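You operate a simulated robot arm through the tools that you are given. There is no shell and no other tool. Be economical: measure what you need, move in short steps, check, and stop when the job is done.

The job below is to be done with a simulated two-armed robot. You get a single attempt, and the scene is never put back.

## Task
Fetch the test jar labelled "B" from the top of the short table and stand it on top of the beige carton there. Set down upright: test jar.

Only the result counts: the job must be done as asked and must still hold three seconds after the hand-in. Knocking over, shifting, dropping, spilling or breaking anything else fails it.

## Robot
Two 7-joint arms with two-finger parallel grippers on one trunk, on a base that drives. Base frame: it is fixed to the floor where the robot stands at the start and does not move with it; the origin is under the middle of the robot, x ahead of it, y to its left, z up. Lengths are in m, angles in rad, forces in N, time in s.
The left shoulder is at the start at [0.07, 0.163, 1.17], the right one opposite. With the tool pointing down near the work surface each hand reaches from about 0.4 to 0.88 m from the robot's upright axis, wherever it stands, measured 20 degrees to its own side. Payload 3.43 kg a hand.
Tool frame (each hand has its own): the origin (TCP) lies between the finger pads and is the grasp point; the fingertips stand 0.034 m ahead of it; z points along the fingers, y is the line along which they close. Largest opening 0.128 m; finger width 0.024, thickness 0.012; the body of the gripper, 0.048 by 0.13 m, starts 0.096 m behind the TCP.
Orientation is that of the tool frame in the base frame, as a unit quaternion [w, x, y, z]. With the fingers straight down and closing along the base's y, the tool's x points along the base's -x, its y along +y and its z along -z.

## Interface
- The arms move only by the tool move_arm. It takes "left_series", "right_series" or both (then of equal length, played together; a hand with none holds still); each is a list of rows, each a list of 7 numbers: the gripper command, from -1 (fully open) to 1 (shut), values between in proportion, then the shift along the tool's x, y, z in mm, then the turn, a rotation vector about the tool's x, y, z in rad. In form: [[claw, tx, ty, tz, rx, ry, rz], ...]. A call has 1 to 20 rows; each row shifts and turns the commanded pose from where the row before left it, along the tool's axes as they then stand. Each row takes 0.2 s and may step no farther than 0.05 m and 0.15 rad from the row before; otherwise, or with a gripper value out of range, the whole call is refused. A pose out of reach is approached as far as the arm can. The call stops where the force on the tool passes 40 N (or 10 N more than at its start, if that is more) or the arm is blocked; 0.2 s more then pass. The fingers move at their own pace (about 0.153 m/s each) and stop on an object; they squeeze with about 20 N. The grip force told is the motor's: it shows also when the fingers shut on nothing. Time passes only in rows, and 0.2 s behind the last, so rows that do not move let the fingers close. It gives the time, the measured TCP pose, the force on the tool (base axes), the opening and the grip force at its end, in the units of the frame above (readings bear some noise), with the torque about the TCP (base axes, N m) and any sound that the robot's microphone picked up, and new pictures: "show" is both (left out), scene, wrist or none (wrist: the cameras of the hands that moved).
- Cameras (640 x 400 px; columns grow to the right, rows downward): "scene" is now at [0.135, -0.02, 1.3986]; the picture's right is [-0.22, -0.98, 0.00], its down [-0.58, 0.13, -0.81] and it looks along [0.79, -0.18, -0.59] (base axes); focal length 214 px, centre (320, 200). "left" rides on the left gripper at [0.076, 0.011, -0.16] in its tool frame; the picture's right is [-0.15, 0.99, 0.00], its down [-0.88, -0.13, -0.46] and it looks along [-0.45, -0.07, 0.89] (tool axes); focal length 234 px, centre (320, 200). "right" rides on the right gripper at [0.076, -0.011, -0.16] in its tool frame; the picture's right is [0.15, 0.99, 0.00], its down [-0.88, 0.13, -0.46] and it looks along [-0.45, 0.07, 0.89] (tool axes); focal length 234 px, centre (320, 200). There is no depth. A picture from a camera that has moved, and an enlarged one, comes with that camera's place and axes in the base frame and with its lens.
- lift_body(by): slides the trunk up (or, below 0, down) by that many m; the arms and the scene camera ride with it, the base frame stays. It gives what a move gives, with no picture.
- steer(legs): drives the robot by 1 to 6 legs, each [ahead, left, turn to the left] in m, m and rad, along the robot's own axes; the way and the turn of a leg run together, so that a leg with both is an arc; at most 1.5 m and 3.142 rad a leg. The arms and the cameras ride along, it lands a little off, and it stops where it bumps. It gives what a move gives, and a new picture of the scene camera.
- turn_head(pan, tilt): turns the head with the scene camera to pan (to the left, within 1.501 rad either way) and tilt (down, from -0.506 to 1.204), counted from straight ahead of the robot. It gives what a move gives, and a new picture of the scene camera.
- close_up(camera, box): a new picture of the part [left, top, right, bottom] of that camera's present view, enlarged. No time passes.
- sign_off(): hands the job in; it is judged then, once.

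Go step by step. Nothing tells you exact positions but the pictures and the camera data: compare them with the known pose of the tool, close in by small moves and look again before you grip or let go. The budget is 120 turns and 260 pictures, counting those below and the enlarged ones. Unless the task says otherwise, let go and move clear before handing in, and close with one line.

The tools are called as name(argument=value, ...) on one line, values as JSON. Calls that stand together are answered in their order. move_arm: Moves the arms, as the interface text tells. Its arguments: {"type":"object","properties":{"left_series":{"type":"array","items":{"type":"array","items":{"type":"number"}}},"right_series":{"type":"array","items":{"type":"array","items":{"type":"number"}}},"show":{"type":"string","enum":["both","scene","wrist","none"]}},"required":[]} The other tools are called the same way: lift_body (by) slides the trunk up or down; steer (legs) drives the base; turn_head (pan, tilt) turns the head that bears the scene camera; close_up (camera, box) takes an enlarged picture of a part of a camera's view; sign_off () hands the job in.

At the start:

```text
time_s: 0.0
left_ee_pos: [0.5839, 0.1272, 1.2231]
left_tool_rot: [0.001, -0.001, 1.0, 0.0]
left_wrist_force: [0.1, -0.5, -0.6]
left_torque: [0.0, 0.02, -0.01]
left_width: 0.1282
left_finger_force: 0.1
right_ee_pos: [0.4257, -0.3001, 1.2933]
right_tool_rot: [0.0, 0.0, 1.0, -0.001]
right_wrist_force: [-0.1, -0.7, 0.8]
right_torque: [0.01, 0.05, -0.03]
right_width: 0.1282
right_finger_force: 0.1
trunk travel left (down, up): [-0.65, 0.29]
robot x, y, heading: [-0.0017, 0.0008, -0.006]
head pan, tilt: [-0.22, 0.632]
```

scene: 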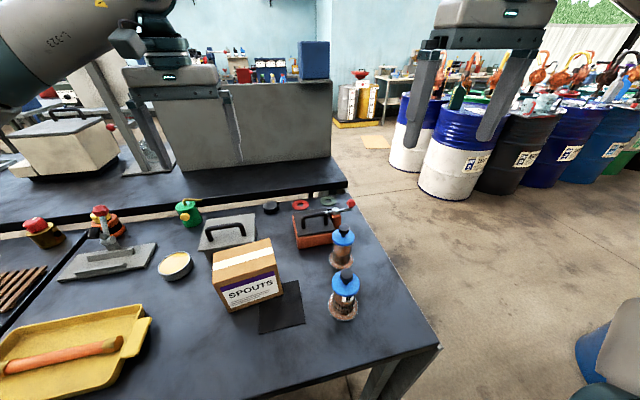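
right: 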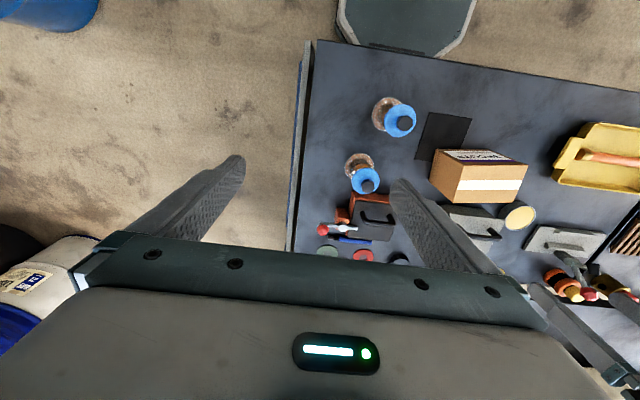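
left: 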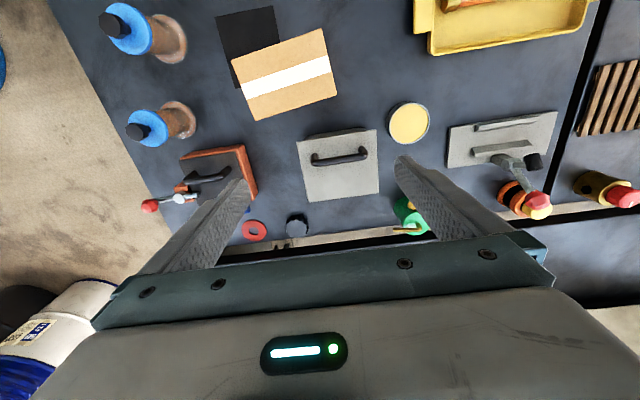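

I see two jars with blue caps on the right of the table and a beige carton "SPOUTS" beside them. I'll enlarge the jars to read their labels.

close_up(camera="scene", box=[290, 200, 400, 330])

close_up(camera="scene", box=[190, 190, 390, 340])

close_up(camera="left", box=[80, 0, 380, 180])

```text
3.08 times, centred on (345, 265) of scene
camera zoom: at [0.135, -0.02, 1.3986], right [-0.22, -0.98, 0.0], down [-0.58, 0.13, -0.81], along [0.79, -0.18, -0.59], focal length 660 px, centre (243, 0)
```

zoom: 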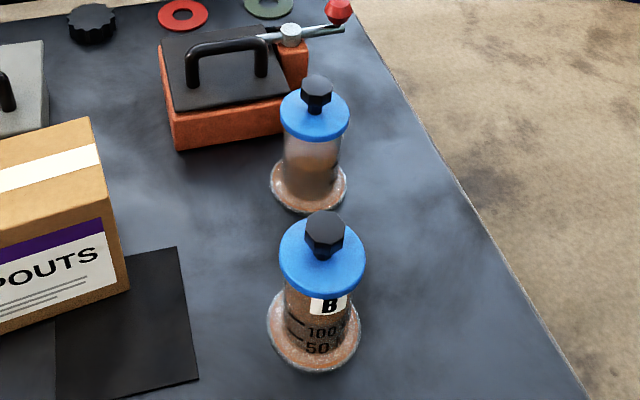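

```text
2.67 times, centred on (290, 265) of scene
camera zoom: at [0.135, -0.02, 1.3986], right [-0.22, -0.98, 0.0], down [-0.58, 0.13, -0.81], along [0.79, -0.18, -0.59], focal length 572 px, centre (400, 27)
```

zoom: 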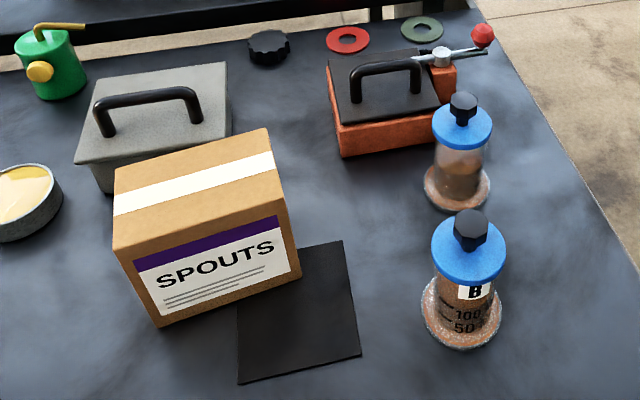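

```text
2.13 times, centred on (230, 90) of left
camera zoom: at [0.5094, 0.137, 1.382], right [0.15, 0.99, 0.0], down [0.88, -0.13, 0.46], along [0.45, -0.07, -0.89], focal length 500 px, centre (512, 435)
```

zoom: 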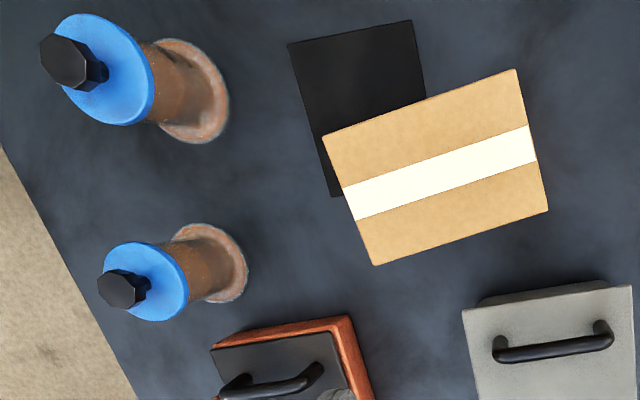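

Jar B is the nearer one: base near (0.397, -0.138), cap about 62 mm wide at z≈0.955 and knob top at about 0.995. The carton's centre is near (0.50, 0.083), with its top at about 0.975. I'll move the left arm aside and bring the right hand above the jar.

move_arm(left_series=[[-1, 0, 40, 0, 0, 0, 0], [-1, 0, 40, 0, 0, 0, 0], [-1, 0, 40, 0, 0, 0, 0], [-1, 0, 40, 0, 0, 0, 0], [-1, 0, 40, 0, 0, 0, 0], [-1, 0, 0, 0, 0, 0, 0]], right_series=[[-1, 5.8, 32.4, 34, 0, 0, 0], [-1, 5.8, 32.4, 34, 0, 0, 0], [-1, 5.8, 32.4, 34, 0, 0, 0], [-1, 5.8, 32.4, 34, 0, 0, 0], [-1, 5.8, 32.4, 34, 0, 0, 0], [-1, 0, 0, 0, 0, 0, 0]])

```text
time_s: 1.4
left_ee_pos: [0.5839, 0.3235, 1.2243]
left_tool_rot: [0.0, 0.0, 1.0, 0.001]
left_wrist_force: [0.5, -0.3, -0.6]
left_torque: [0.04, -0.02, 0.01]
left_width: 0.1279
left_finger_force: 0.0
right_ee_pos: [0.3938, -0.1398, 1.1249]
right_tool_rot: [0.001, 0.001, 1.0, 0.001]
right_wrist_force: [-0.6, 0.3, -0.2]
right_torque: [0.03, -0.01, 0.0]
right_width: 0.1281
right_finger_force: 0.0
trunk travel left (down, up): [-0.65, 0.29]
robot x, y, heading: [0.003, -0.0032, -0.004]
head pan, tilt: [-0.22, 0.632]
camera scene: at [0.1347, -0.022, 1.3986], right [-0.22, -0.98, 0.0], down [-0.58, 0.13, -0.81], along [0.79, -0.18, -0.59], focal length 214 px, centre (320, 200)
camera right: at [0.3182, -0.1517, 1.286], right [-0.15, 0.99, 0.0], down [0.88, 0.13, 0.46], along [0.45, 0.07, -0.89], focal length 234 px, centre (320, 200)
camera left: at [0.5096, 0.3341, 1.3833], right [0.15, 0.99, 0.0], down [0.88, -0.13, 0.46], along [0.45, -0.07, -0.89], focal length 234 px, centre (320, 200)
```

scene: 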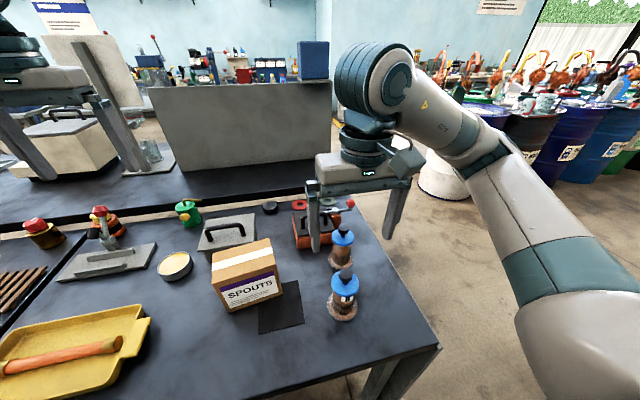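
right: 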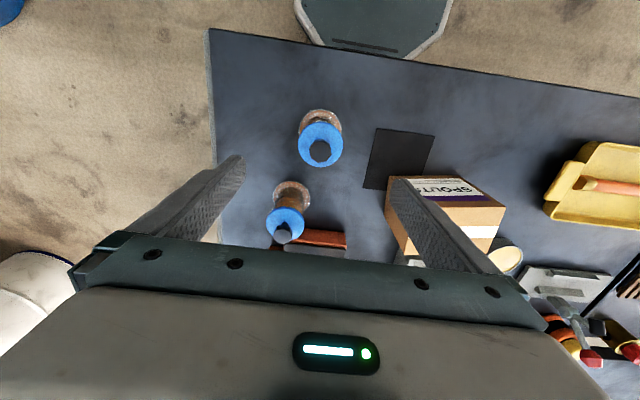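
left: 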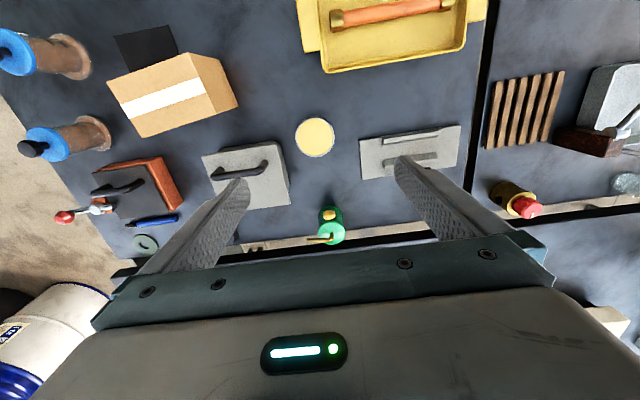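

The jar sits at about (0.396, -0.139), centred between the open fingers. I'll descend to cap height.

move_arm(right_series=[[-1, -0.5, 0, 44, 0, 0, 0], [-1, -0.5, 0, 44, 0, 0, 0], [-1, -0.5, 0, 44, 0, 0, 0], [-1, -0.5, 0, 44, 0, 0, 0], [-1, 0, 0, 0, 0, 0, 0]])

```text
time_s: 2.6
left_ee_pos: [0.5834, 0.3253, 1.2235]
left_tool_rot: [-0.001, -0.002, 1.0, 0.001]
left_wrist_force: [0.3, 0.2, 0.4]
left_torque: [0.0, -0.01, 0.0]
left_width: 0.128
left_finger_force: 0.0
right_ee_pos: [0.3967, -0.1387, 0.9492]
right_tool_rot: [0.0, 0.0, 1.0, 0.0]
right_wrist_force: [0.0, 0.1, 0.1]
right_torque: [-0.03, -0.03, 0.05]
right_width: 0.1281
right_finger_force: 0.2
trunk travel left (down, up): [-0.65, 0.29]
robot x, y, heading: [-0.0001, -0.0001, -0.001]
head pan, tilt: [-0.22, 0.632]
camera scene: at [0.1347, -0.0193, 1.3986], right [-0.22, -0.98, 0.0], down [-0.58, 0.13, -0.81], along [0.79, -0.18, -0.59], focal length 214 px, centre (320, 200)
camera right: at [0.3209, -0.15, 1.1104], right [-0.15, 0.99, 0.0], down [0.88, 0.13, 0.46], along [0.45, 0.07, -0.89], focal length 234 px, centre (320, 200)
```

scene: 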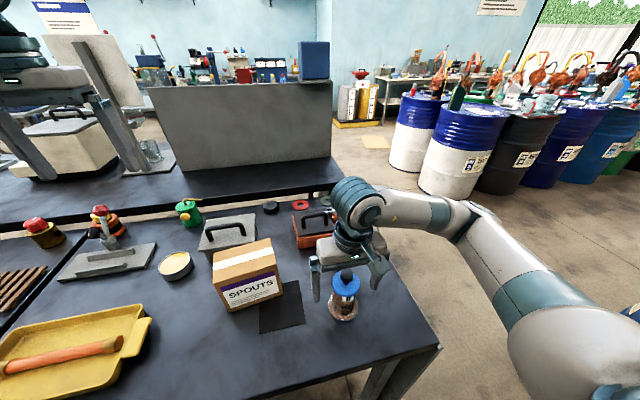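
right: 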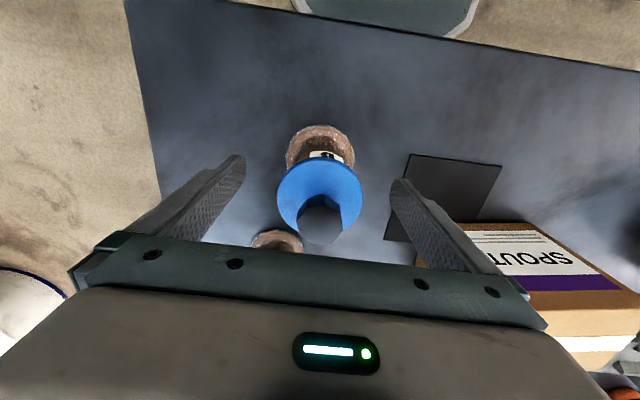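

The jar is centred between the fingers, so I'll close the gripper.

move_arm(right_series=[[-0.3, 0, 0, 0, 0, 0, 0], [0, 0, 0, 0, 0, 0, 0], [0.2, 0, 0, 0, 0, 0, 0], [1, 0, 0, 0, 0, 0, 0], [1, 0, 0, 0, 0, 0, 0], [1, 0, 0, 0, 0, 0, 0]])

```text
time_s: 4.0
left_ee_pos: [0.5841, 0.3257, 1.2237]
left_tool_rot: [0.0, -0.001, 1.0, -0.001]
left_wrist_force: [-0.1, 0.2, -0.4]
left_torque: [-0.02, 0.01, -0.02]
left_width: 0.1281
left_finger_force: 0.0
right_ee_pos: [0.3962, -0.1391, 0.9488]
right_tool_rot: [0.0, 0.0, 1.0, 0.001]
right_wrist_force: [-0.2, 0.7, -0.4]
right_torque: [-0.01, -0.01, -0.02]
right_width: 0.0614
right_finger_force: 19.9
trunk travel left (down, up): [-0.65, 0.29]
robot x, y, heading: [-0.0038, -0.0008, -0.002]
head pan, tilt: [-0.22, 0.632]
camera scene: at [0.1351, -0.0197, 1.3986], right [-0.22, -0.98, 0.0], down [-0.58, 0.13, -0.81], along [0.79, -0.18, -0.59], focal length 214 px, centre (320, 200)
camera right: at [0.3212, -0.1503, 1.1106], right [-0.15, 0.99, 0.0], down [0.88, 0.13, 0.46], along [0.45, 0.07, -0.89], focal length 234 px, centre (320, 200)
```

scene: 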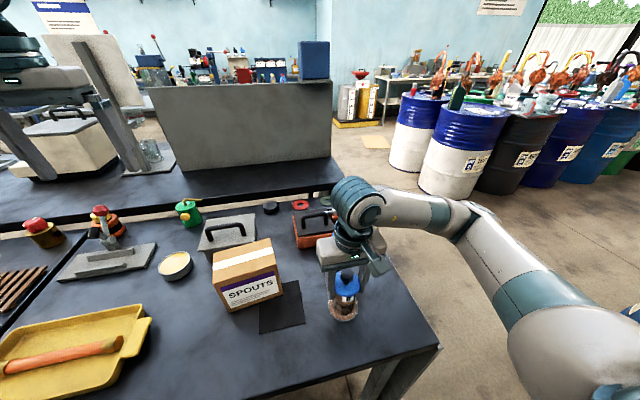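
right: 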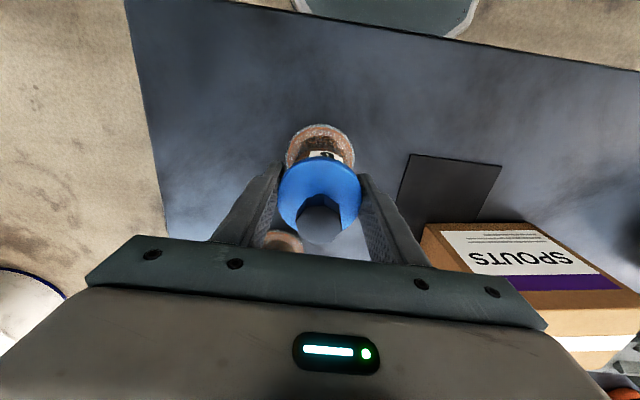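

The grip closed on the cap at 61 mm. I'll lift slowly and check that the whole jar comes along.

move_arm(right_series=[[1, 0, 0, -5, 0, 0, 0], [1, 0, 0, -10, 0, 0, 0], [1, 0, 0, -15, 0, 0, 0], [1, 0, 0, 0, 0, 0, 0]])

close_up(camera="scene", box=[290, 220, 400, 330])

```text
time_s: 5.0
left_ee_pos: [0.584, 0.3262, 1.2251]
left_tool_rot: [0.0, -0.001, 1.0, 0.0]
left_wrist_force: [0.4, 0.0, -0.9]
left_torque: [-0.01, 0.0, -0.03]
left_width: 0.1277
left_finger_force: 0.1
right_ee_pos: [0.3982, -0.1381, 0.9776]
right_tool_rot: [-0.001, 0.0, 1.0, -0.001]
right_wrist_force: [0.1, 1.1, 1.7]
right_torque: [-0.05, 0.01, 0.02]
right_width: 0.0616
right_finger_force: 20.2
trunk travel left (down, up): [-0.65, 0.29]
robot x, y, heading: [-0.0016, -0.0004, 0.002]
head pan, tilt: [-0.22, 0.632]
camera scene: at [0.1349, -0.0198, 1.3986], right [-0.22, -0.98, 0.0], down [-0.58, 0.13, -0.81], along [0.79, -0.18, -0.59], focal length 214 px, centre (320, 200)
camera right: at [0.3229, -0.1494, 1.1397], right [-0.15, 0.99, 0.0], down [0.88, 0.13, 0.46], along [0.45, 0.07, -0.89], focal length 234 px, centre (320, 200)
```

scene: 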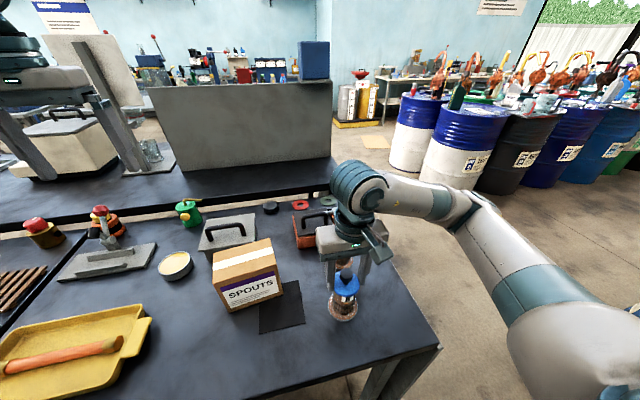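
right: 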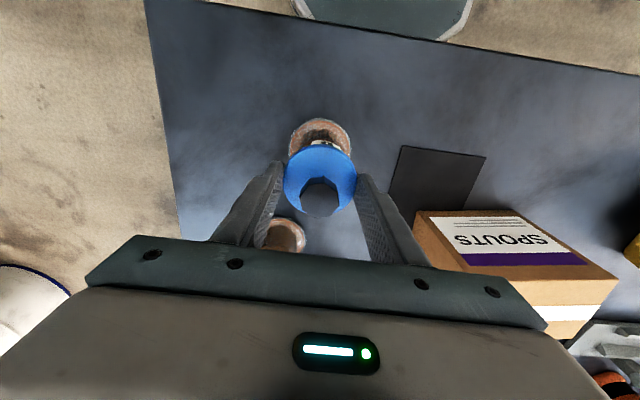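

```text
3.64 times, centred on (345, 275) of scene
camera zoom: at [0.1349, -0.0198, 1.3986], right [-0.22, -0.98, 0.0], down [-0.58, 0.13, -0.81], along [0.79, -0.18, -0.59], focal length 780 px, centre (229, -73)
```

zoom: 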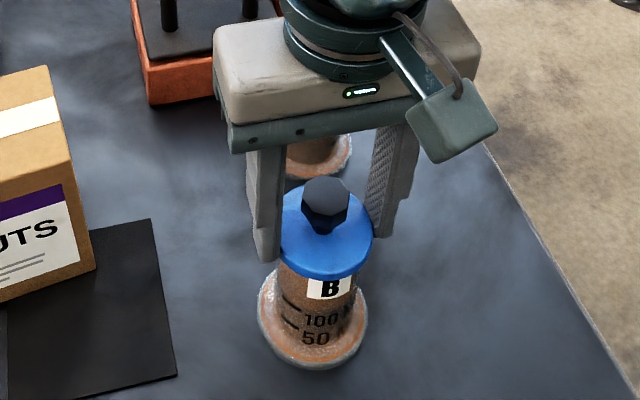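

The jar stayed on the table and the fingers slid up the slippery cap. I'll let go, rise clear and back the robot up, so I can grip the body under the cap rim with the hand nearly horizontal.

move_arm(right_series=[[0.3, 0, 0, 0, 0, 0, 0], [-0.3, 0, 0, 0, 0, 0, 0], [-1, 0, 0, 0, 0, 0, 0], [-1, 0, 0, 0, 0, 0, 0], [-1, 0, 0, -30, 0, 0, 0], [-1, 0, 0, -40, 0, 0, 0], [-1, 0, 0, -40, 0, 0, 0], [-1, 0, 0, -40, 0, 0, 0]], show="wrist")

turn_head(pan=-0.3, tilt=0.95)

```text
time_s: 6.8
left_ee_pos: [0.5829, 0.3248, 1.2249]
left_tool_rot: [0.0, -0.001, 1.0, 0.0]
left_wrist_force: [0.5, -0.4, -0.4]
left_torque: [0.01, 0.01, -0.01]
left_width: 0.1279
left_finger_force: 0.0
right_ee_pos: [0.3975, -0.1372, 1.1286]
right_tool_rot: [0.0, 0.0, 1.0, -0.001]
right_wrist_force: [0.4, -0.1, 0.3]
right_torque: [-0.02, -0.03, -0.02]
right_width: 0.1278
right_finger_force: 0.2
trunk travel left (down, up): [-0.65, 0.29]
robot x, y, heading: [0.001, 0.001, -0.001]
head pan, tilt: [-0.22, 0.632]
camera right: at [0.3215, -0.1486, 1.2895], right [-0.15, 0.99, 0.0], down [0.88, 0.13, 0.46], along [0.45, 0.07, -0.89], focal length 234 px, centre (320, 200)
```

right: 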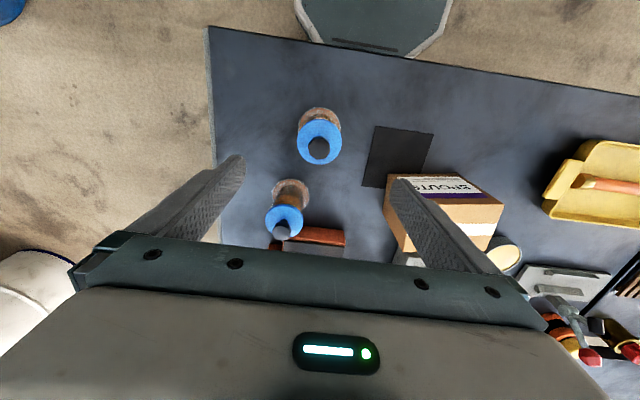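

```text
time_s: 7.6
left_ee_pos: [0.5837, 0.3254, 1.2237]
left_tool_rot: [0.001, -0.001, 1.0, 0.0]
left_wrist_force: [-0.5, 0.1, 0.2]
left_torque: [0.0, -0.01, 0.0]
left_width: 0.1279
left_finger_force: 0.0
right_ee_pos: [0.3979, -0.1379, 1.1275]
right_tool_rot: [-0.001, 0.0, 1.0, 0.0]
right_wrist_force: [0.2, -0.1, 0.6]
right_torque: [0.02, -0.02, 0.02]
right_width: 0.1278
right_finger_force: 0.0
trunk travel left (down, up): [-0.65, 0.29]
robot x, y, heading: [-0.0003, -0.0036, 0.002]
head pan, tilt: [-0.3, 0.949]
camera scene: at [0.1194, -0.0224, 1.3729], right [-0.3, -0.96, 0.0], down [-0.78, 0.24, -0.58], along [0.56, -0.17, -0.81], focal length 214 px, centre (320, 200)
```

scene: 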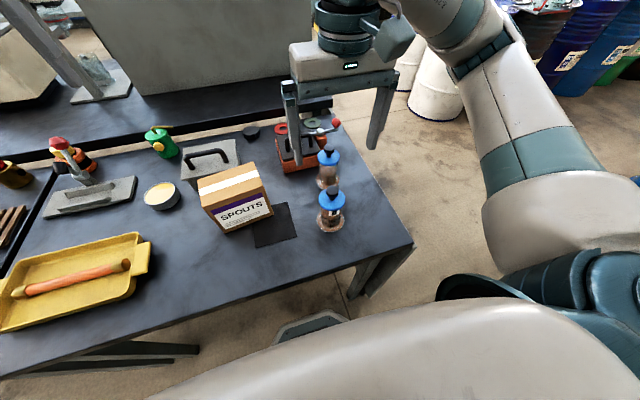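

The jar is still standing. I'll back the robot up by 0.25 m with the hands high.

steer(legs=[[-0.25, 0, 0]])

```text
time_s: 9.4
left_ee_pos: [0.333, 0.325, 1.2232]
left_tool_rot: [0.0, 0.0, 1.0, 0.001]
left_wrist_force: [0.5, -0.1, 0.2]
left_torque: [0.0, 0.02, -0.01]
left_width: 0.1281
left_finger_force: 0.1
right_ee_pos: [0.146, -0.1377, 1.1277]
right_tool_rot: [0.0, 0.001, 1.0, 0.0]
right_wrist_force: [0.6, 0.4, -0.2]
right_torque: [-0.01, -0.01, -0.01]
right_width: 0.128
right_finger_force: 0.0
trunk travel left (down, up): [-0.65, 0.29]
robot x, y, heading: [-0.2554, 0.0016, -0.005]
head pan, tilt: [-0.3, 0.949]
camera scene: at [-0.1326, -0.0222, 1.3728], right [-0.3, -0.95, 0.0], down [-0.78, 0.24, -0.58], along [0.56, -0.17, -0.81], focal length 214 px, centre (320, 200)
```

scene: 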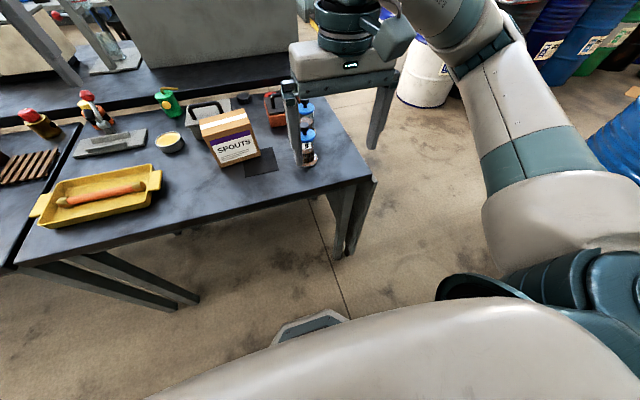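

I'll pitch the right hand up to 25° below horizontal, fingers forward, while easing it forward.

move_arm(right_series=[[-1, -20, 0, 0, 0, -0.14175, 0], [-1, -19.8, 0, 2.8, 0, -0.14175, 0], [-1, -19.2, 0, 5.6, 0, -0.14175, 0], [-1, -18.2, 0, 8.3, 0, -0.14175, 0], [-1, -16.9, 0, 10.8, 0, -0.14175, 0], [-1, -15.2, 0, 13, 0, -0.14175, 0], [-1, -13.2, 0, 15, 0, -0.14175, 0], [-1, -10.9, 0, 16.8, 0, -0.14175, 0], [-1, 0, 0, 0, 0, 0, 0]])

```text
time_s: 11.4
left_ee_pos: [0.3329, 0.3245, 1.2236]
left_tool_rot: [0.0, 0.0, 1.0, -0.001]
left_wrist_force: [-0.2, 0.8, -0.8]
left_torque: [0.01, 0.0, -0.01]
left_width: 0.1282
left_finger_force: 0.1
right_ee_pos: [0.3191, -0.1335, 1.1306]
right_tool_rot: [0.536, 0.001, 0.844, -0.001]
right_wrist_force: [-0.3, -0.1, 0.6]
right_torque: [0.0, 0.02, 0.0]
right_width: 0.1278
right_finger_force: 0.1
right hand out of reach, approached as far as the arm can: row 7, 8
trunk travel left (down, up): [-0.65, 0.29]
robot x, y, heading: [-0.2527, 0.0002, -0.002]
head pan, tilt: [-0.3, 0.949]
camera scene: at [-0.1333, -0.022, 1.373], right [-0.3, -0.95, 0.0], down [-0.78, 0.24, -0.58], along [0.56, -0.17, -0.81], focal length 214 px, centre (320, 200)
camera right: at [0.1417, -0.1439, 1.1312], right [-0.06, 0.99, -0.13], down [-0.04, 0.13, 0.99], along [1.0, 0.06, 0.03], focal length 234 px, centre (320, 200)
```

scene: 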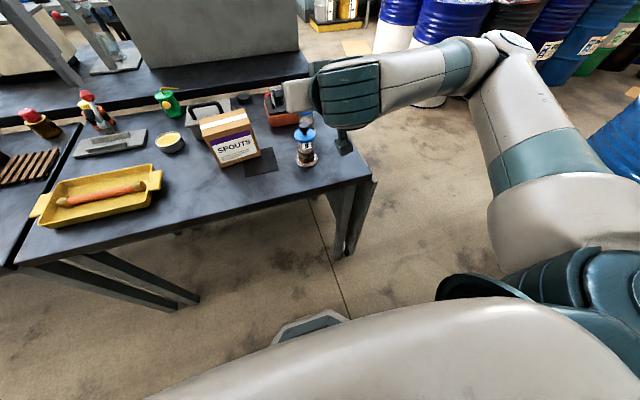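
right: 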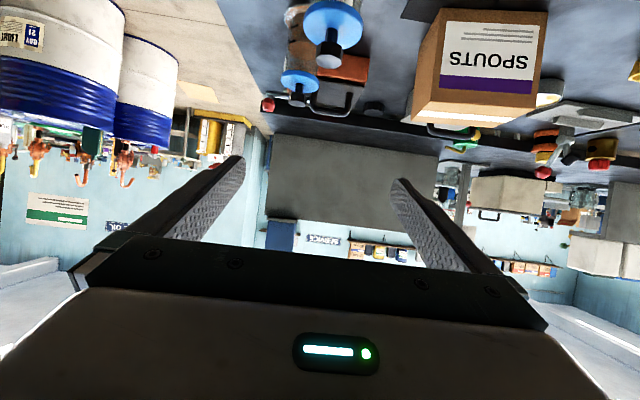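

The orientation is right. Next I'll lower to a pre-grasp point about 10 cm behind the jar along the finger line.

move_arm(right_series=[[-1, 41.5, -1.4, 15.8, 0, 0, 0], [-1, 41.5, -1.4, 15.8, 0, 0, 0], [-1, 41.5, -1.4, 15.8, 0, 0, 0], [-1, 41.5, -1.3, 15.8, 0, 0, 0], [-1, 0, 0, 0, 0, 0, 0]])

```text
time_s: 12.6
left_ee_pos: [0.3331, 0.3197, 1.2245]
left_tool_rot: [0.0, 0.001, 1.0, 0.002]
left_wrist_force: [0.9, -0.5, 0.0]
left_torque: [0.07, 0.0, -0.01]
left_width: 0.128
left_finger_force: 0.0
right_ee_pos: [0.3202, -0.1389, 0.9548]
right_tool_rot: [0.538, 0.002, 0.843, 0.001]
right_wrist_force: [-0.5, -0.7, -0.2]
right_torque: [0.05, 0.0, 0.05]
right_width: 0.128
right_finger_force: 0.1
right hand out of reach, approached as far as the arm can: row 1, 2
trunk travel left (down, up): [-0.65, 0.29]
robot x, y, heading: [-0.2543, -0.0023, -0.005]
head pan, tilt: [-0.3, 0.949]
camera scene: at [-0.1327, -0.0273, 1.3728], right [-0.3, -0.95, 0.0], down [-0.78, 0.24, -0.58], along [0.56, -0.17, -0.81], focal length 214 px, centre (320, 200)
camera right: at [0.1434, -0.15, 0.9557], right [-0.06, 0.99, -0.13], down [-0.04, 0.13, 0.99], along [1.0, 0.06, 0.03], focal length 234 px, centre (320, 200)
```

scene: 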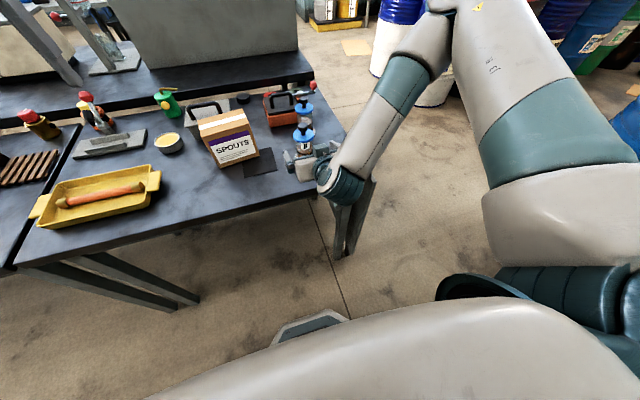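
right: 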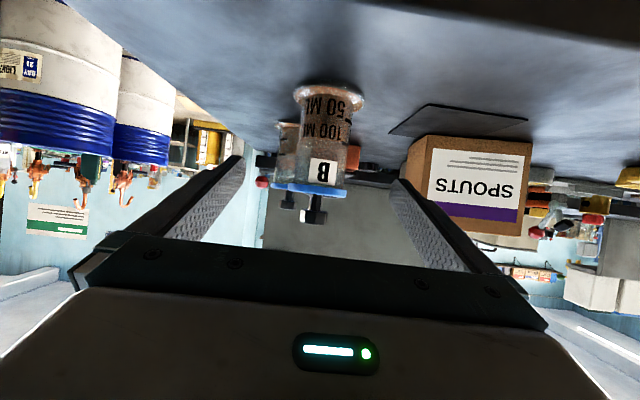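

The view is good. I'll measure the jar's profile and the carton's top from here.

close_up(camera="right", box=[250, 70, 410, 230])

close_up(camera="right", box=[380, 90, 550, 260])

```text
2.50 times, centred on (330, 150) of right
camera zoom: at [0.1434, -0.15, 0.9557], right [-0.06, 0.99, -0.13], down [-0.04, 0.13, 0.99], along [1.0, 0.06, 0.03], focal length 585 px, centre (295, 325)
```

zoom: 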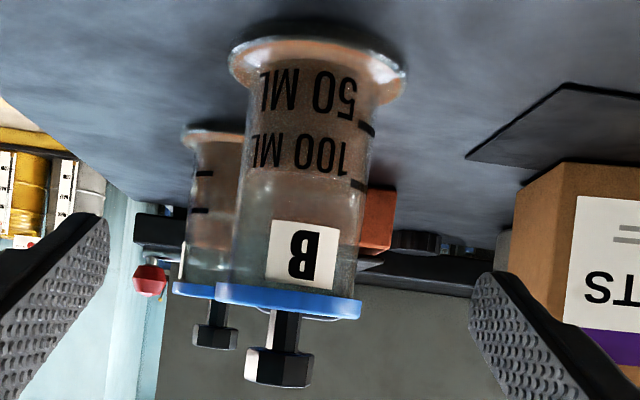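

```text
2.35 times, centred on (465, 175) of right
camera zoom: at [0.1434, -0.15, 0.9557], right [-0.06, 0.99, -0.13], down [-0.04, 0.13, 0.99], along [1.0, 0.06, 0.03], focal length 551 px, centre (-21, 259)
```

zoom: 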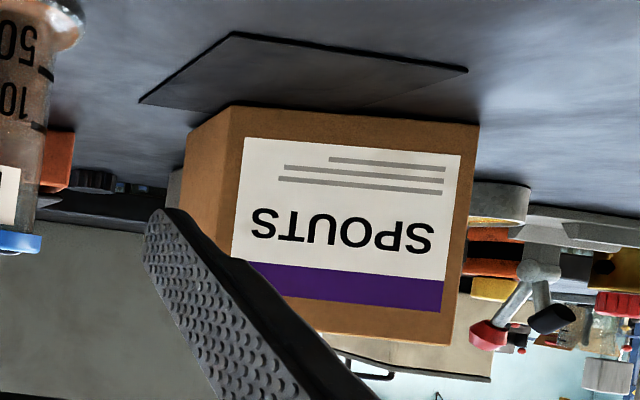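

The cap underside is at z≈0.948 and the body is about 55 mm wide, centred near y=-0.138. I'll advance along the finger line to the body just under the cap.

move_arm(right_series=[[-1, -1, 0.5, 28, 0, 0, 0], [-1, -1, 0.5, 28, 0, 0, 0], [-1, -0.7, 0, 27.7, 0, 0, 0], [-1, 0, 0, 0, 0, 0, 0]])

close_up(camera="scene", box=[250, 80, 370, 200])

```text
time_s: 13.6
left_ee_pos: [0.3325, 0.3245, 1.2238]
left_tool_rot: [-0.001, 0.001, 1.0, 0.0]
left_wrist_force: [-0.8, -1.0, 0.3]
left_torque: [0.0, -0.01, 0.01]
left_width: 0.128
left_finger_force: 0.1
right_ee_pos: [0.395, -0.1286, 0.9237]
right_tool_rot: [0.535, 0.002, 0.845, -0.003]
right_wrist_force: [-1.0, -0.5, 1.2]
right_torque: [-0.02, 0.0, 0.02]
right_width: 0.1282
right_finger_force: 0.2
right hand out of reach, approached as far as the arm can: row 3
trunk travel left (down, up): [-0.65, 0.29]
robot x, y, heading: [-0.2504, -0.0005, -0.006]
head pan, tilt: [-0.3, 0.949]
camera scene: at [-0.1334, -0.0216, 1.373], right [-0.3, -0.95, 0.0], down [-0.78, 0.24, -0.58], along [0.56, -0.17, -0.81], focal length 214 px, centre (320, 200)
camera right: at [0.219, -0.1383, 0.9259], right [-0.05, 0.99, -0.14], down [-0.03, 0.13, 0.99], along [1.0, 0.06, 0.03], focal length 234 px, centre (320, 200)
```

scene: 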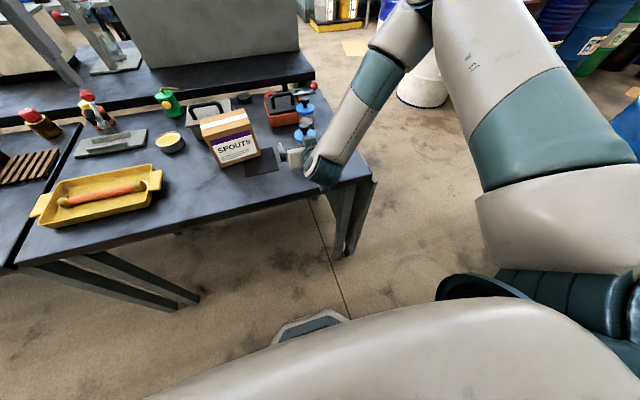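
right: 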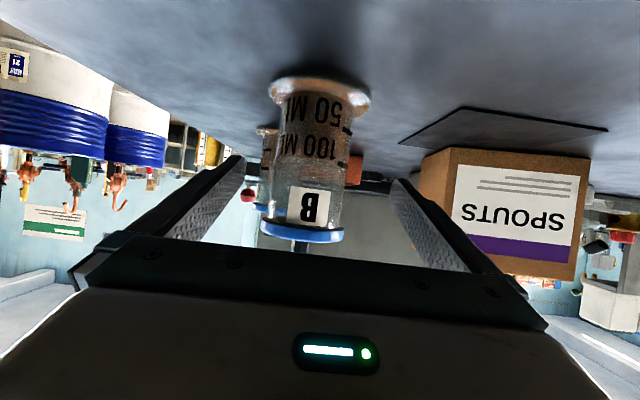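

```text
3.33 times, centred on (310, 140) of scene
camera zoom: at [-0.1334, -0.0216, 1.373], right [-0.3, -0.95, 0.0], down [-0.78, 0.24, -0.58], along [0.56, -0.17, -0.81], focal length 715 px, centre (353, 400)
```

zoom: 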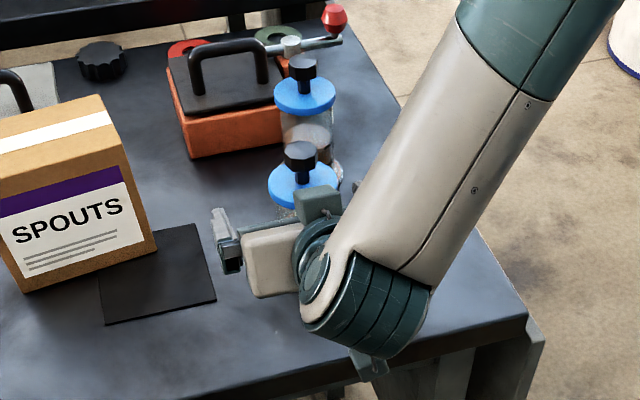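

The hand drifted a few mm toward +y because of a joint limit. I'll nudge it back toward the jar's centreline.

move_arm(right_series=[[-1, 0, -4, 0, 0, 0, 0], [-1, 0, -4, 0, 0, 0, 0], [-1, 0, 0, 0, 0, 0, 0]], show="wrist")

```text
time_s: 14.4
left_ee_pos: [0.3329, 0.3237, 1.2244]
left_tool_rot: [-0.001, -0.001, 1.0, 0.0]
left_wrist_force: [-0.7, 0.3, -0.4]
left_torque: [-0.03, 0.03, 0.01]
left_width: 0.128
left_finger_force: 0.1
right_ee_pos: [0.3956, -0.1325, 0.9282]
right_tool_rot: [0.535, 0.003, 0.845, -0.004]
right_wrist_force: [-0.5, 0.0, -0.3]
right_torque: [-0.02, -0.03, 0.01]
right_width: 0.1282
right_finger_force: 0.1
right hand out of reach, approached as far as the arm can: row 1, 2
trunk travel left (down, up): [-0.65, 0.29]
robot x, y, heading: [-0.2556, -0.0024, 0.001]
head pan, tilt: [-0.3, 0.949]
camera right: at [0.2186, -0.1416, 0.9296], right [-0.05, 0.99, -0.14], down [-0.03, 0.13, 0.99], along [1.0, 0.06, 0.03], focal length 234 px, centre (320, 200)
```

right: 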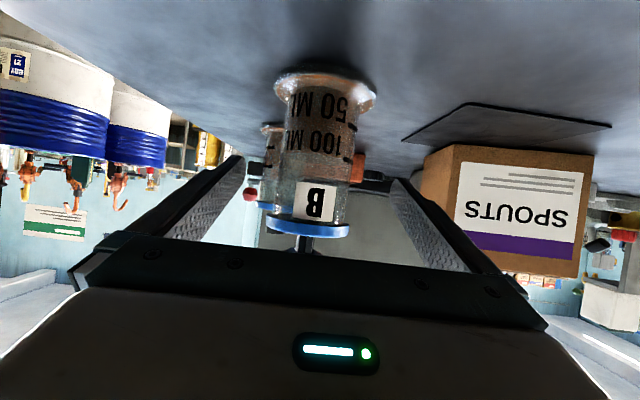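

The hand is now centred but a little high. I'll lower the trunk by 7 mm, which carries the hand down with it, then grip.

lift_body(by=-0.007)

move_arm(right_series=[[-0.3, 0, 0, 0, 0, 0, 0], [0, 0, 0, 0, 0, 0, 0], [0.1, 0, 0, 0, 0, 0, 0], [0.3, 0, 0, 0, 0, 0, 0], [1, 0, 0, 0, 0, 0, 0], [1, 0, 0, 0, 0, 0, 0]])

```text
time_s: 15.0
left_ee_pos: [0.3334, 0.3243, 1.2166]
left_tool_rot: [0.0, 0.0, 1.0, -0.001]
left_wrist_force: [0.2, 0.3, 0.2]
left_torque: [-0.01, 0.03, 0.0]
left_width: 0.1279
left_finger_force: 0.0
right_ee_pos: [0.3948, -0.1317, 0.92]
right_tool_rot: [0.535, 0.002, 0.845, -0.003]
right_wrist_force: [-0.2, 0.0, 0.5]
right_torque: [0.04, 0.0, 0.03]
right_width: 0.1278
right_finger_force: 0.1
trunk travel left (down, up): [-0.643, 0.297]
robot x, y, heading: [-0.2516, -0.0015, -0.004]
head pan, tilt: [-0.3, 0.949]
```

```text
time_s: 16.4
left_ee_pos: [0.3325, 0.3253, 1.2167]
left_tool_rot: [0.001, 0.0, 1.0, 0.0]
left_wrist_force: [-0.2, 0.3, 0.2]
left_torque: [-0.02, 0.04, 0.01]
left_width: 0.1279
left_finger_force: 0.1
right_ee_pos: [0.3954, -0.1317, 0.9209]
right_tool_rot: [0.535, 0.002, 0.845, -0.003]
right_wrist_force: [0.1, 1.2, 0.9]
right_torque: [0.18, -0.02, 0.01]
right_width: 0.0534
right_finger_force: 20.0
trunk travel left (down, up): [-0.643, 0.297]
robot x, y, heading: [-0.2542, 0.0052, 0.0]
head pan, tilt: [-0.3, 0.949]
camera scene: at [-0.1331, -0.0221, 1.3659], right [-0.3, -0.95, 0.0], down [-0.78, 0.24, -0.58], along [0.56, -0.17, -0.81], focal length 214 px, centre (320, 200)
camera right: at [0.2184, -0.1413, 0.9227], right [-0.05, 0.99, -0.14], down [-0.03, 0.13, 0.99], along [1.0, 0.06, 0.03], focal length 234 px, centre (320, 200)
```

scene: 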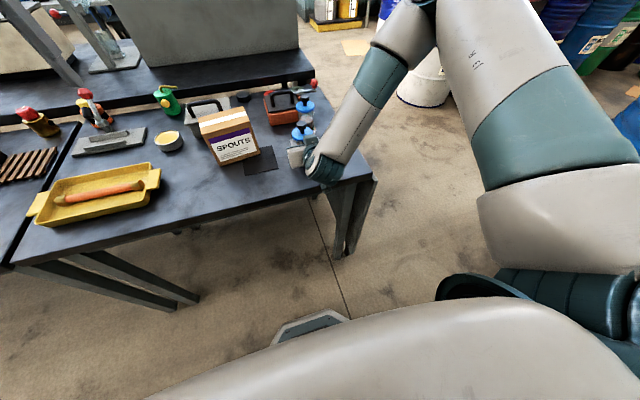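
right: 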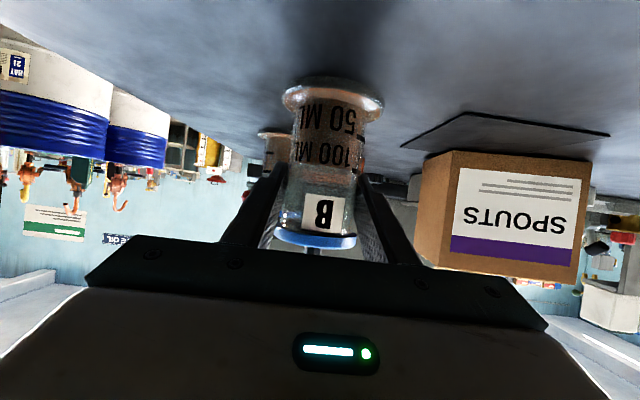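

The fingers closed on the body at 53 mm. I'll test-lift 15 mm with the trunk and look.

lift_body(by=0.015)

close_up(camera="right", box=[200, 60, 440, 260])

```text
time_s: 17.0
left_ee_pos: [0.3336, 0.3248, 1.2317]
left_tool_rot: [0.0, 0.0, 1.0, 0.0]
left_wrist_force: [1.1, -0.4, -0.5]
left_torque: [0.03, 0.01, -0.03]
left_width: 0.1282
left_finger_force: 0.0
right_ee_pos: [0.3948, -0.132, 0.9359]
right_tool_rot: [0.535, 0.003, 0.845, -0.003]
right_wrist_force: [-0.4, -0.4, -1.7]
right_torque: [0.0, -0.03, 0.0]
right_width: 0.0537
right_finger_force: 19.9
trunk travel left (down, up): [-0.658, 0.282]
robot x, y, heading: [-0.2501, 0.0012, -0.0]
head pan, tilt: [-0.3, 0.949]
```

```text
2.00 times, centred on (320, 160) of right
camera zoom: at [0.2185, -0.1416, 0.9375], right [-0.05, 0.99, -0.14], down [-0.03, 0.13, 0.99], along [1.0, 0.06, 0.03], focal length 468 px, centre (320, 280)
```

zoom: 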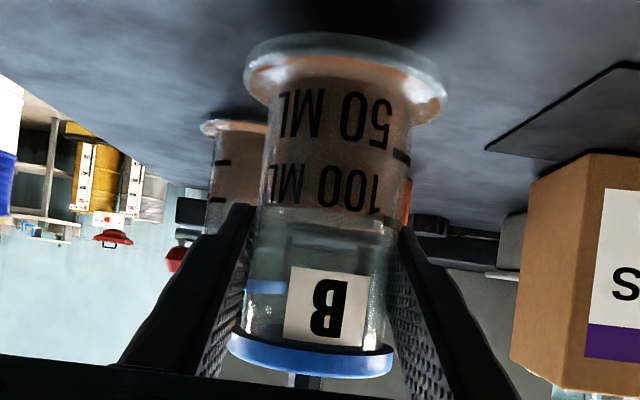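

The jar is held (about 1.7 N of weight) and hasn't slipped. The carton top is at z≈0.98, so I'll raise the trunk until the jar's bottom is near 1.03, then drive left.

lift_body(by=0.165)

steer(legs=[[0, 0.21, 0]])

close_up(camera="right", box=[0, 0, 640, 400])

```text
time_s: 18.9
left_ee_pos: [0.3332, 0.324, 1.3965]
left_tool_rot: [0.0, 0.0, 1.0, 0.0]
left_wrist_force: [-0.9, 0.4, -0.2]
left_torque: [0.01, -0.02, 0.01]
left_width: 0.1281
left_finger_force: 0.0
right_ee_pos: [0.3951, -0.1327, 1.0997]
right_tool_rot: [0.534, 0.003, 0.845, -0.003]
right_wrist_force: [-0.4, -0.5, -1.7]
right_torque: [0.0, 0.01, -0.01]
right_width: 0.0536
right_finger_force: 20.3
trunk travel left (down, up): [-0.823, 0.117]
robot x, y, heading: [-0.2548, -0.0012, -0.008]
head pan, tilt: [-0.3, 0.949]
```

```text
time_s: 20.6
left_ee_pos: [0.3331, 0.5333, 1.3967]
left_tool_rot: [0.0, 0.0, 1.0, 0.0]
left_wrist_force: [0.1, 0.8, -0.9]
left_torque: [0.03, -0.01, 0.04]
left_width: 0.1279
left_finger_force: 0.1
right_ee_pos: [0.3949, 0.0766, 1.0998]
right_tool_rot: [0.535, 0.003, 0.845, -0.003]
right_wrist_force: [0.2, -0.5, -1.0]
right_torque: [0.01, 0.01, 0.03]
right_width: 0.0534
right_finger_force: 19.6
trunk travel left (down, up): [-0.823, 0.117]
robot x, y, heading: [-0.2534, 0.2126, -0.004]
head pan, tilt: [-0.3, 0.949]
camera scene: at [-0.1325, 0.1865, 1.5459], right [-0.3, -0.95, 0.0], down [-0.78, 0.24, -0.58], along [0.56, -0.17, -0.81], focal length 214 px, centre (320, 200)
```

scene: 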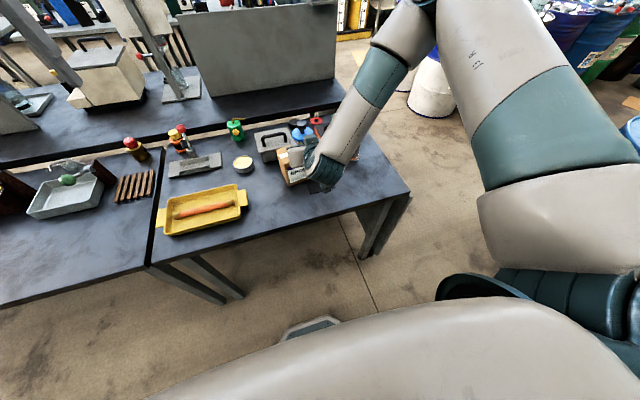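

```text
1.00 times, centred on (320, 200) of right
camera zoom: at [0.2189, 0.0679, 1.1022], right [-0.05, 0.99, -0.13], down [-0.03, 0.13, 0.99], along [1.0, 0.06, 0.03], focal length 234 px, centre (320, 200)
```

zoom: 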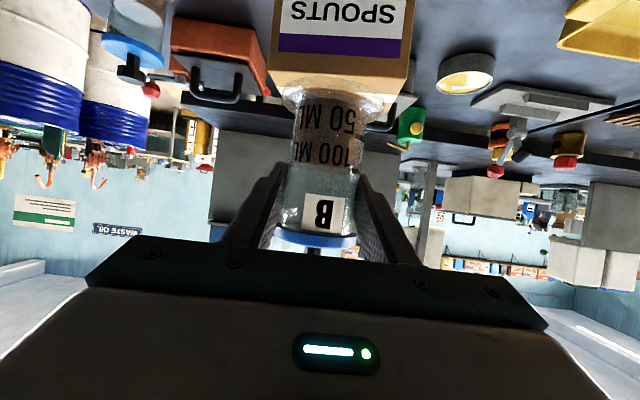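

The carton matches my estimate, with its centre near (0.50, 0.083). I'll drive ahead to bring the jar over it.

steer(legs=[[0.106, 0.006, 0]])

close_up(camera="right", box=[200, 0, 520, 200])

turn_head(pan=-0.1, tilt=0.75)

```text
time_s: 21.7
left_ee_pos: [0.4353, 0.5409, 1.3984]
left_tool_rot: [0.001, 0.0, 1.0, 0.0]
left_wrist_force: [0.5, -1.0, -0.2]
left_torque: [0.05, -0.01, 0.0]
left_width: 0.1281
left_finger_force: 0.2
right_ee_pos: [0.4977, 0.0858, 1.1023]
right_tool_rot: [0.536, 0.002, 0.844, -0.003]
right_wrist_force: [-0.2, 0.2, -2.0]
right_torque: [-0.01, -0.03, -0.02]
right_width: 0.0533
right_finger_force: 20.1
trunk travel left (down, up): [-0.823, 0.117]
robot x, y, heading: [-0.1468, 0.2139, -0.003]
head pan, tilt: [-0.3, 0.949]
camera scene: at [-0.0308, 0.1945, 1.5462], right [-0.3, -0.95, 0.0], down [-0.78, 0.24, -0.58], along [0.56, -0.17, -0.81], focal length 214 px, centre (320, 200)
```

scene: 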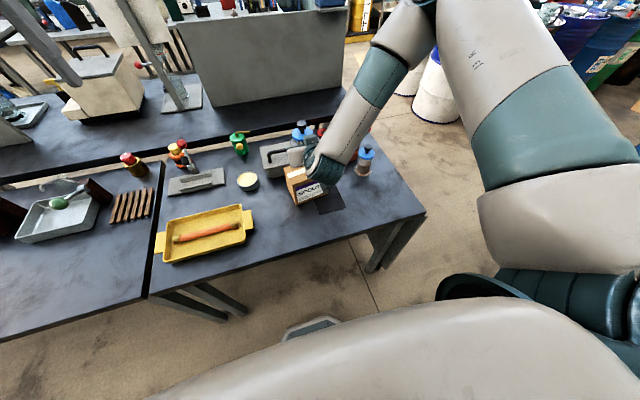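

```text
2.00 times, centred on (360, 100) of right
camera zoom: at [0.3214, 0.0754, 1.1035], right [-0.05, 0.99, -0.13], down [-0.04, 0.13, 0.99], along [1.0, 0.06, 0.03], focal length 468 px, centre (240, 400)
```

zoom: 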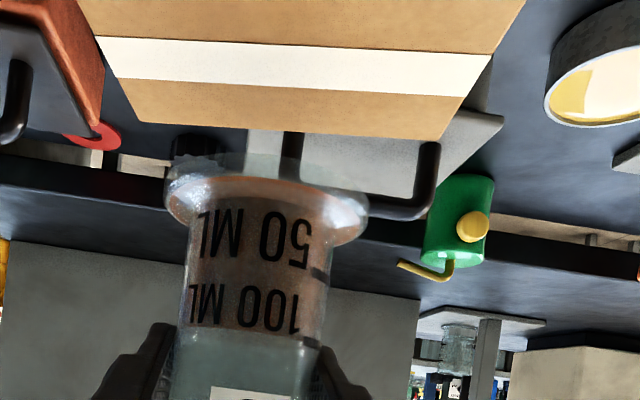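

```text
time_s: 22.5
left_ee_pos: [0.439, 0.5426, 1.3949]
left_tool_rot: [-0.002, 0.0, 1.0, 0.0]
left_wrist_force: [0.0, 0.2, 0.0]
left_torque: [-0.02, 0.07, 0.0]
left_width: 0.128
left_finger_force: 0.1
right_ee_pos: [0.5016, 0.086, 1.0997]
right_tool_rot: [0.533, 0.003, 0.846, -0.004]
right_wrist_force: [-0.2, -0.3, -1.6]
right_torque: [-0.01, 0.0, 0.0]
right_width: 0.0536
right_finger_force: 20.3
trunk travel left (down, up): [-0.823, 0.117]
robot x, y, heading: [-0.1477, 0.2161, -0.001]
head pan, tilt: [-0.099, 0.75]
camera scene: at [-0.0132, 0.2088, 1.5611], right [-0.1, -0.99, 0.0], down [-0.68, 0.07, -0.73], along [0.73, -0.07, -0.68], focal length 214 px, centre (320, 200)
```

scene: 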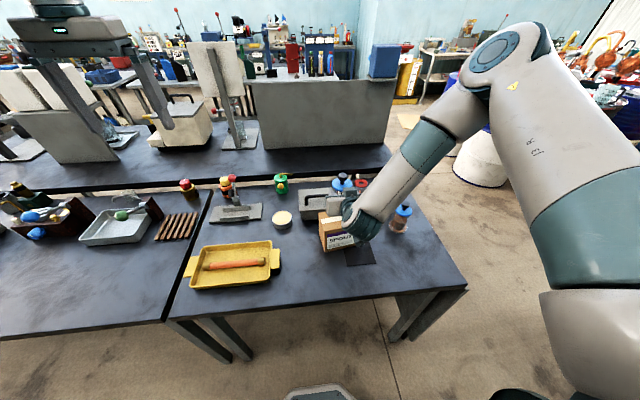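

The jar is centred over the carton to within a few mm. I'll lower by 40 mm and look at the gap.

lift_body(by=-0.04)

close_up(camera="right", box=[200, 0, 520, 200])

close_up(camera="scene", box=[280, 150, 440, 270])

```text
time_s: 23.3
left_ee_pos: [0.4366, 0.5421, 1.358]
left_tool_rot: [0.0, 0.0, 1.0, 0.0]
left_wrist_force: [-0.4, -0.2, 0.7]
left_torque: [-0.03, 0.01, -0.02]
left_width: 0.1279
left_finger_force: 0.1
right_ee_pos: [0.5001, 0.0859, 1.0614]
right_tool_rot: [0.534, 0.002, 0.845, -0.003]
right_wrist_force: [1.1, 0.2, -2.0]
right_torque: [-0.02, -0.01, -0.02]
right_width: 0.0537
right_finger_force: 19.8
trunk travel left (down, up): [-0.783, 0.157]
robot x, y, heading: [-0.1494, 0.217, -0.001]
head pan, tilt: [-0.099, 0.75]
```

```text
2.00 times, centred on (360, 100) of right
camera zoom: at [0.3229, 0.0761, 1.0629], right [-0.05, 0.99, -0.14], down [-0.03, 0.13, 0.99], along [1.0, 0.06, 0.03], focal length 468 px, centre (240, 400)
```

zoom: 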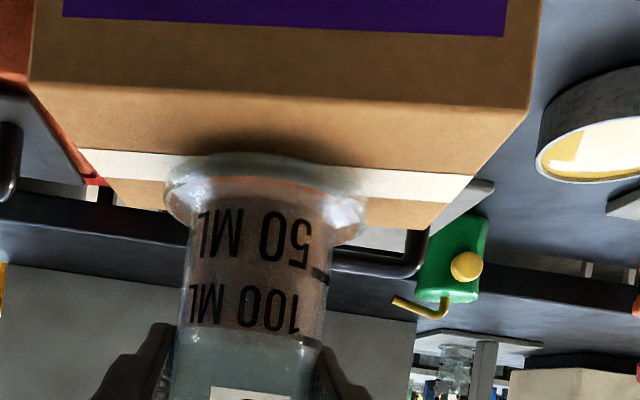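

```text
3.33 times, centred on (360, 210) of scene
camera zoom: at [-0.0157, 0.2086, 1.5215], right [-0.1, -0.99, 0.0], down [-0.68, 0.07, -0.73], along [0.73, -0.07, -0.68], focal length 715 px, centre (187, 167)
```

zoom: 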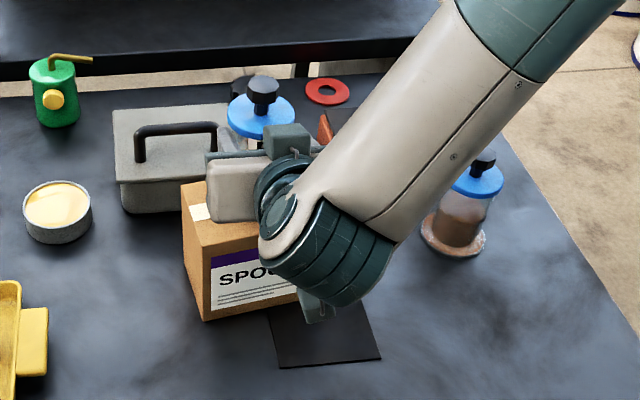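

The gap is about 12 mm and the jar is centred on the top. I'll lower by 8 mm, then in small steps while watching the force.

lift_body(by=-0.008)

close_up(camera="right", box=[200, 0, 520, 200])

```text
time_s: 23.9
left_ee_pos: [0.4356, 0.5427, 1.3489]
left_tool_rot: [0.0, 0.0, 1.0, 0.0]
left_wrist_force: [-0.8, -0.4, -1.1]
left_torque: [-0.02, -0.02, 0.01]
left_width: 0.128
left_finger_force: 0.1
right_ee_pos: [0.5015, 0.0868, 1.055]
right_tool_rot: [0.535, 0.003, 0.845, -0.004]
right_wrist_force: [1.4, -0.3, 1.6]
right_torque: [-0.2, -0.13, 0.03]
right_width: 0.0537
right_finger_force: 19.9
trunk travel left (down, up): [-0.775, 0.165]
robot x, y, heading: [-0.145, 0.2191, 0.001]
head pan, tilt: [-0.099, 0.75]
```

```text
2.00 times, centred on (360, 100) of right
camera zoom: at [0.3227, 0.0761, 1.0552], right [-0.05, 0.99, -0.14], down [-0.03, 0.13, 0.99], along [1.0, 0.06, 0.03], focal length 468 px, centre (240, 400)
```

zoom: 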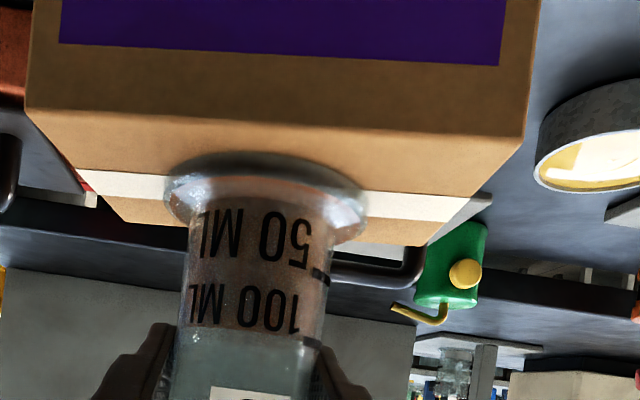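

The force flipped from -2 N to +1.6 N, so the jar is resting on the carton. I'll ease down 1 mm more and then open slowly.

lift_body(by=-0.001)

close_up(camera="right", box=[160, 60, 480, 260])

```text
time_s: 24.4
left_ee_pos: [0.4357, 0.5426, 1.3485]
left_tool_rot: [0.002, 0.001, 1.0, 0.0]
left_wrist_force: [-0.5, 0.2, -0.4]
left_torque: [0.03, -0.01, 0.0]
left_width: 0.1281
left_finger_force: 0.0
right_ee_pos: [0.4988, 0.0859, 1.0536]
right_tool_rot: [0.536, 0.004, 0.844, -0.004]
right_wrist_force: [-1.0, -1.8, 12.2]
right_torque: [-0.66, 0.04, 0.01]
right_width: 0.0535
right_finger_force: 19.6
trunk travel left (down, up): [-0.774, 0.166]
robot x, y, heading: [-0.1488, 0.2163, -0.002]
head pan, tilt: [-0.099, 0.75]
```

```text
2.00 times, centred on (320, 160) of right
camera zoom: at [0.3228, 0.0762, 1.0547], right [-0.05, 0.99, -0.14], down [-0.04, 0.13, 0.99], along [1.0, 0.06, 0.03], focal length 468 px, centre (320, 280)
```

zoom: 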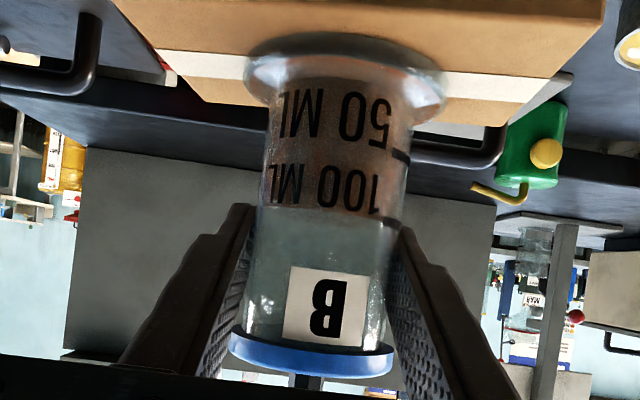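

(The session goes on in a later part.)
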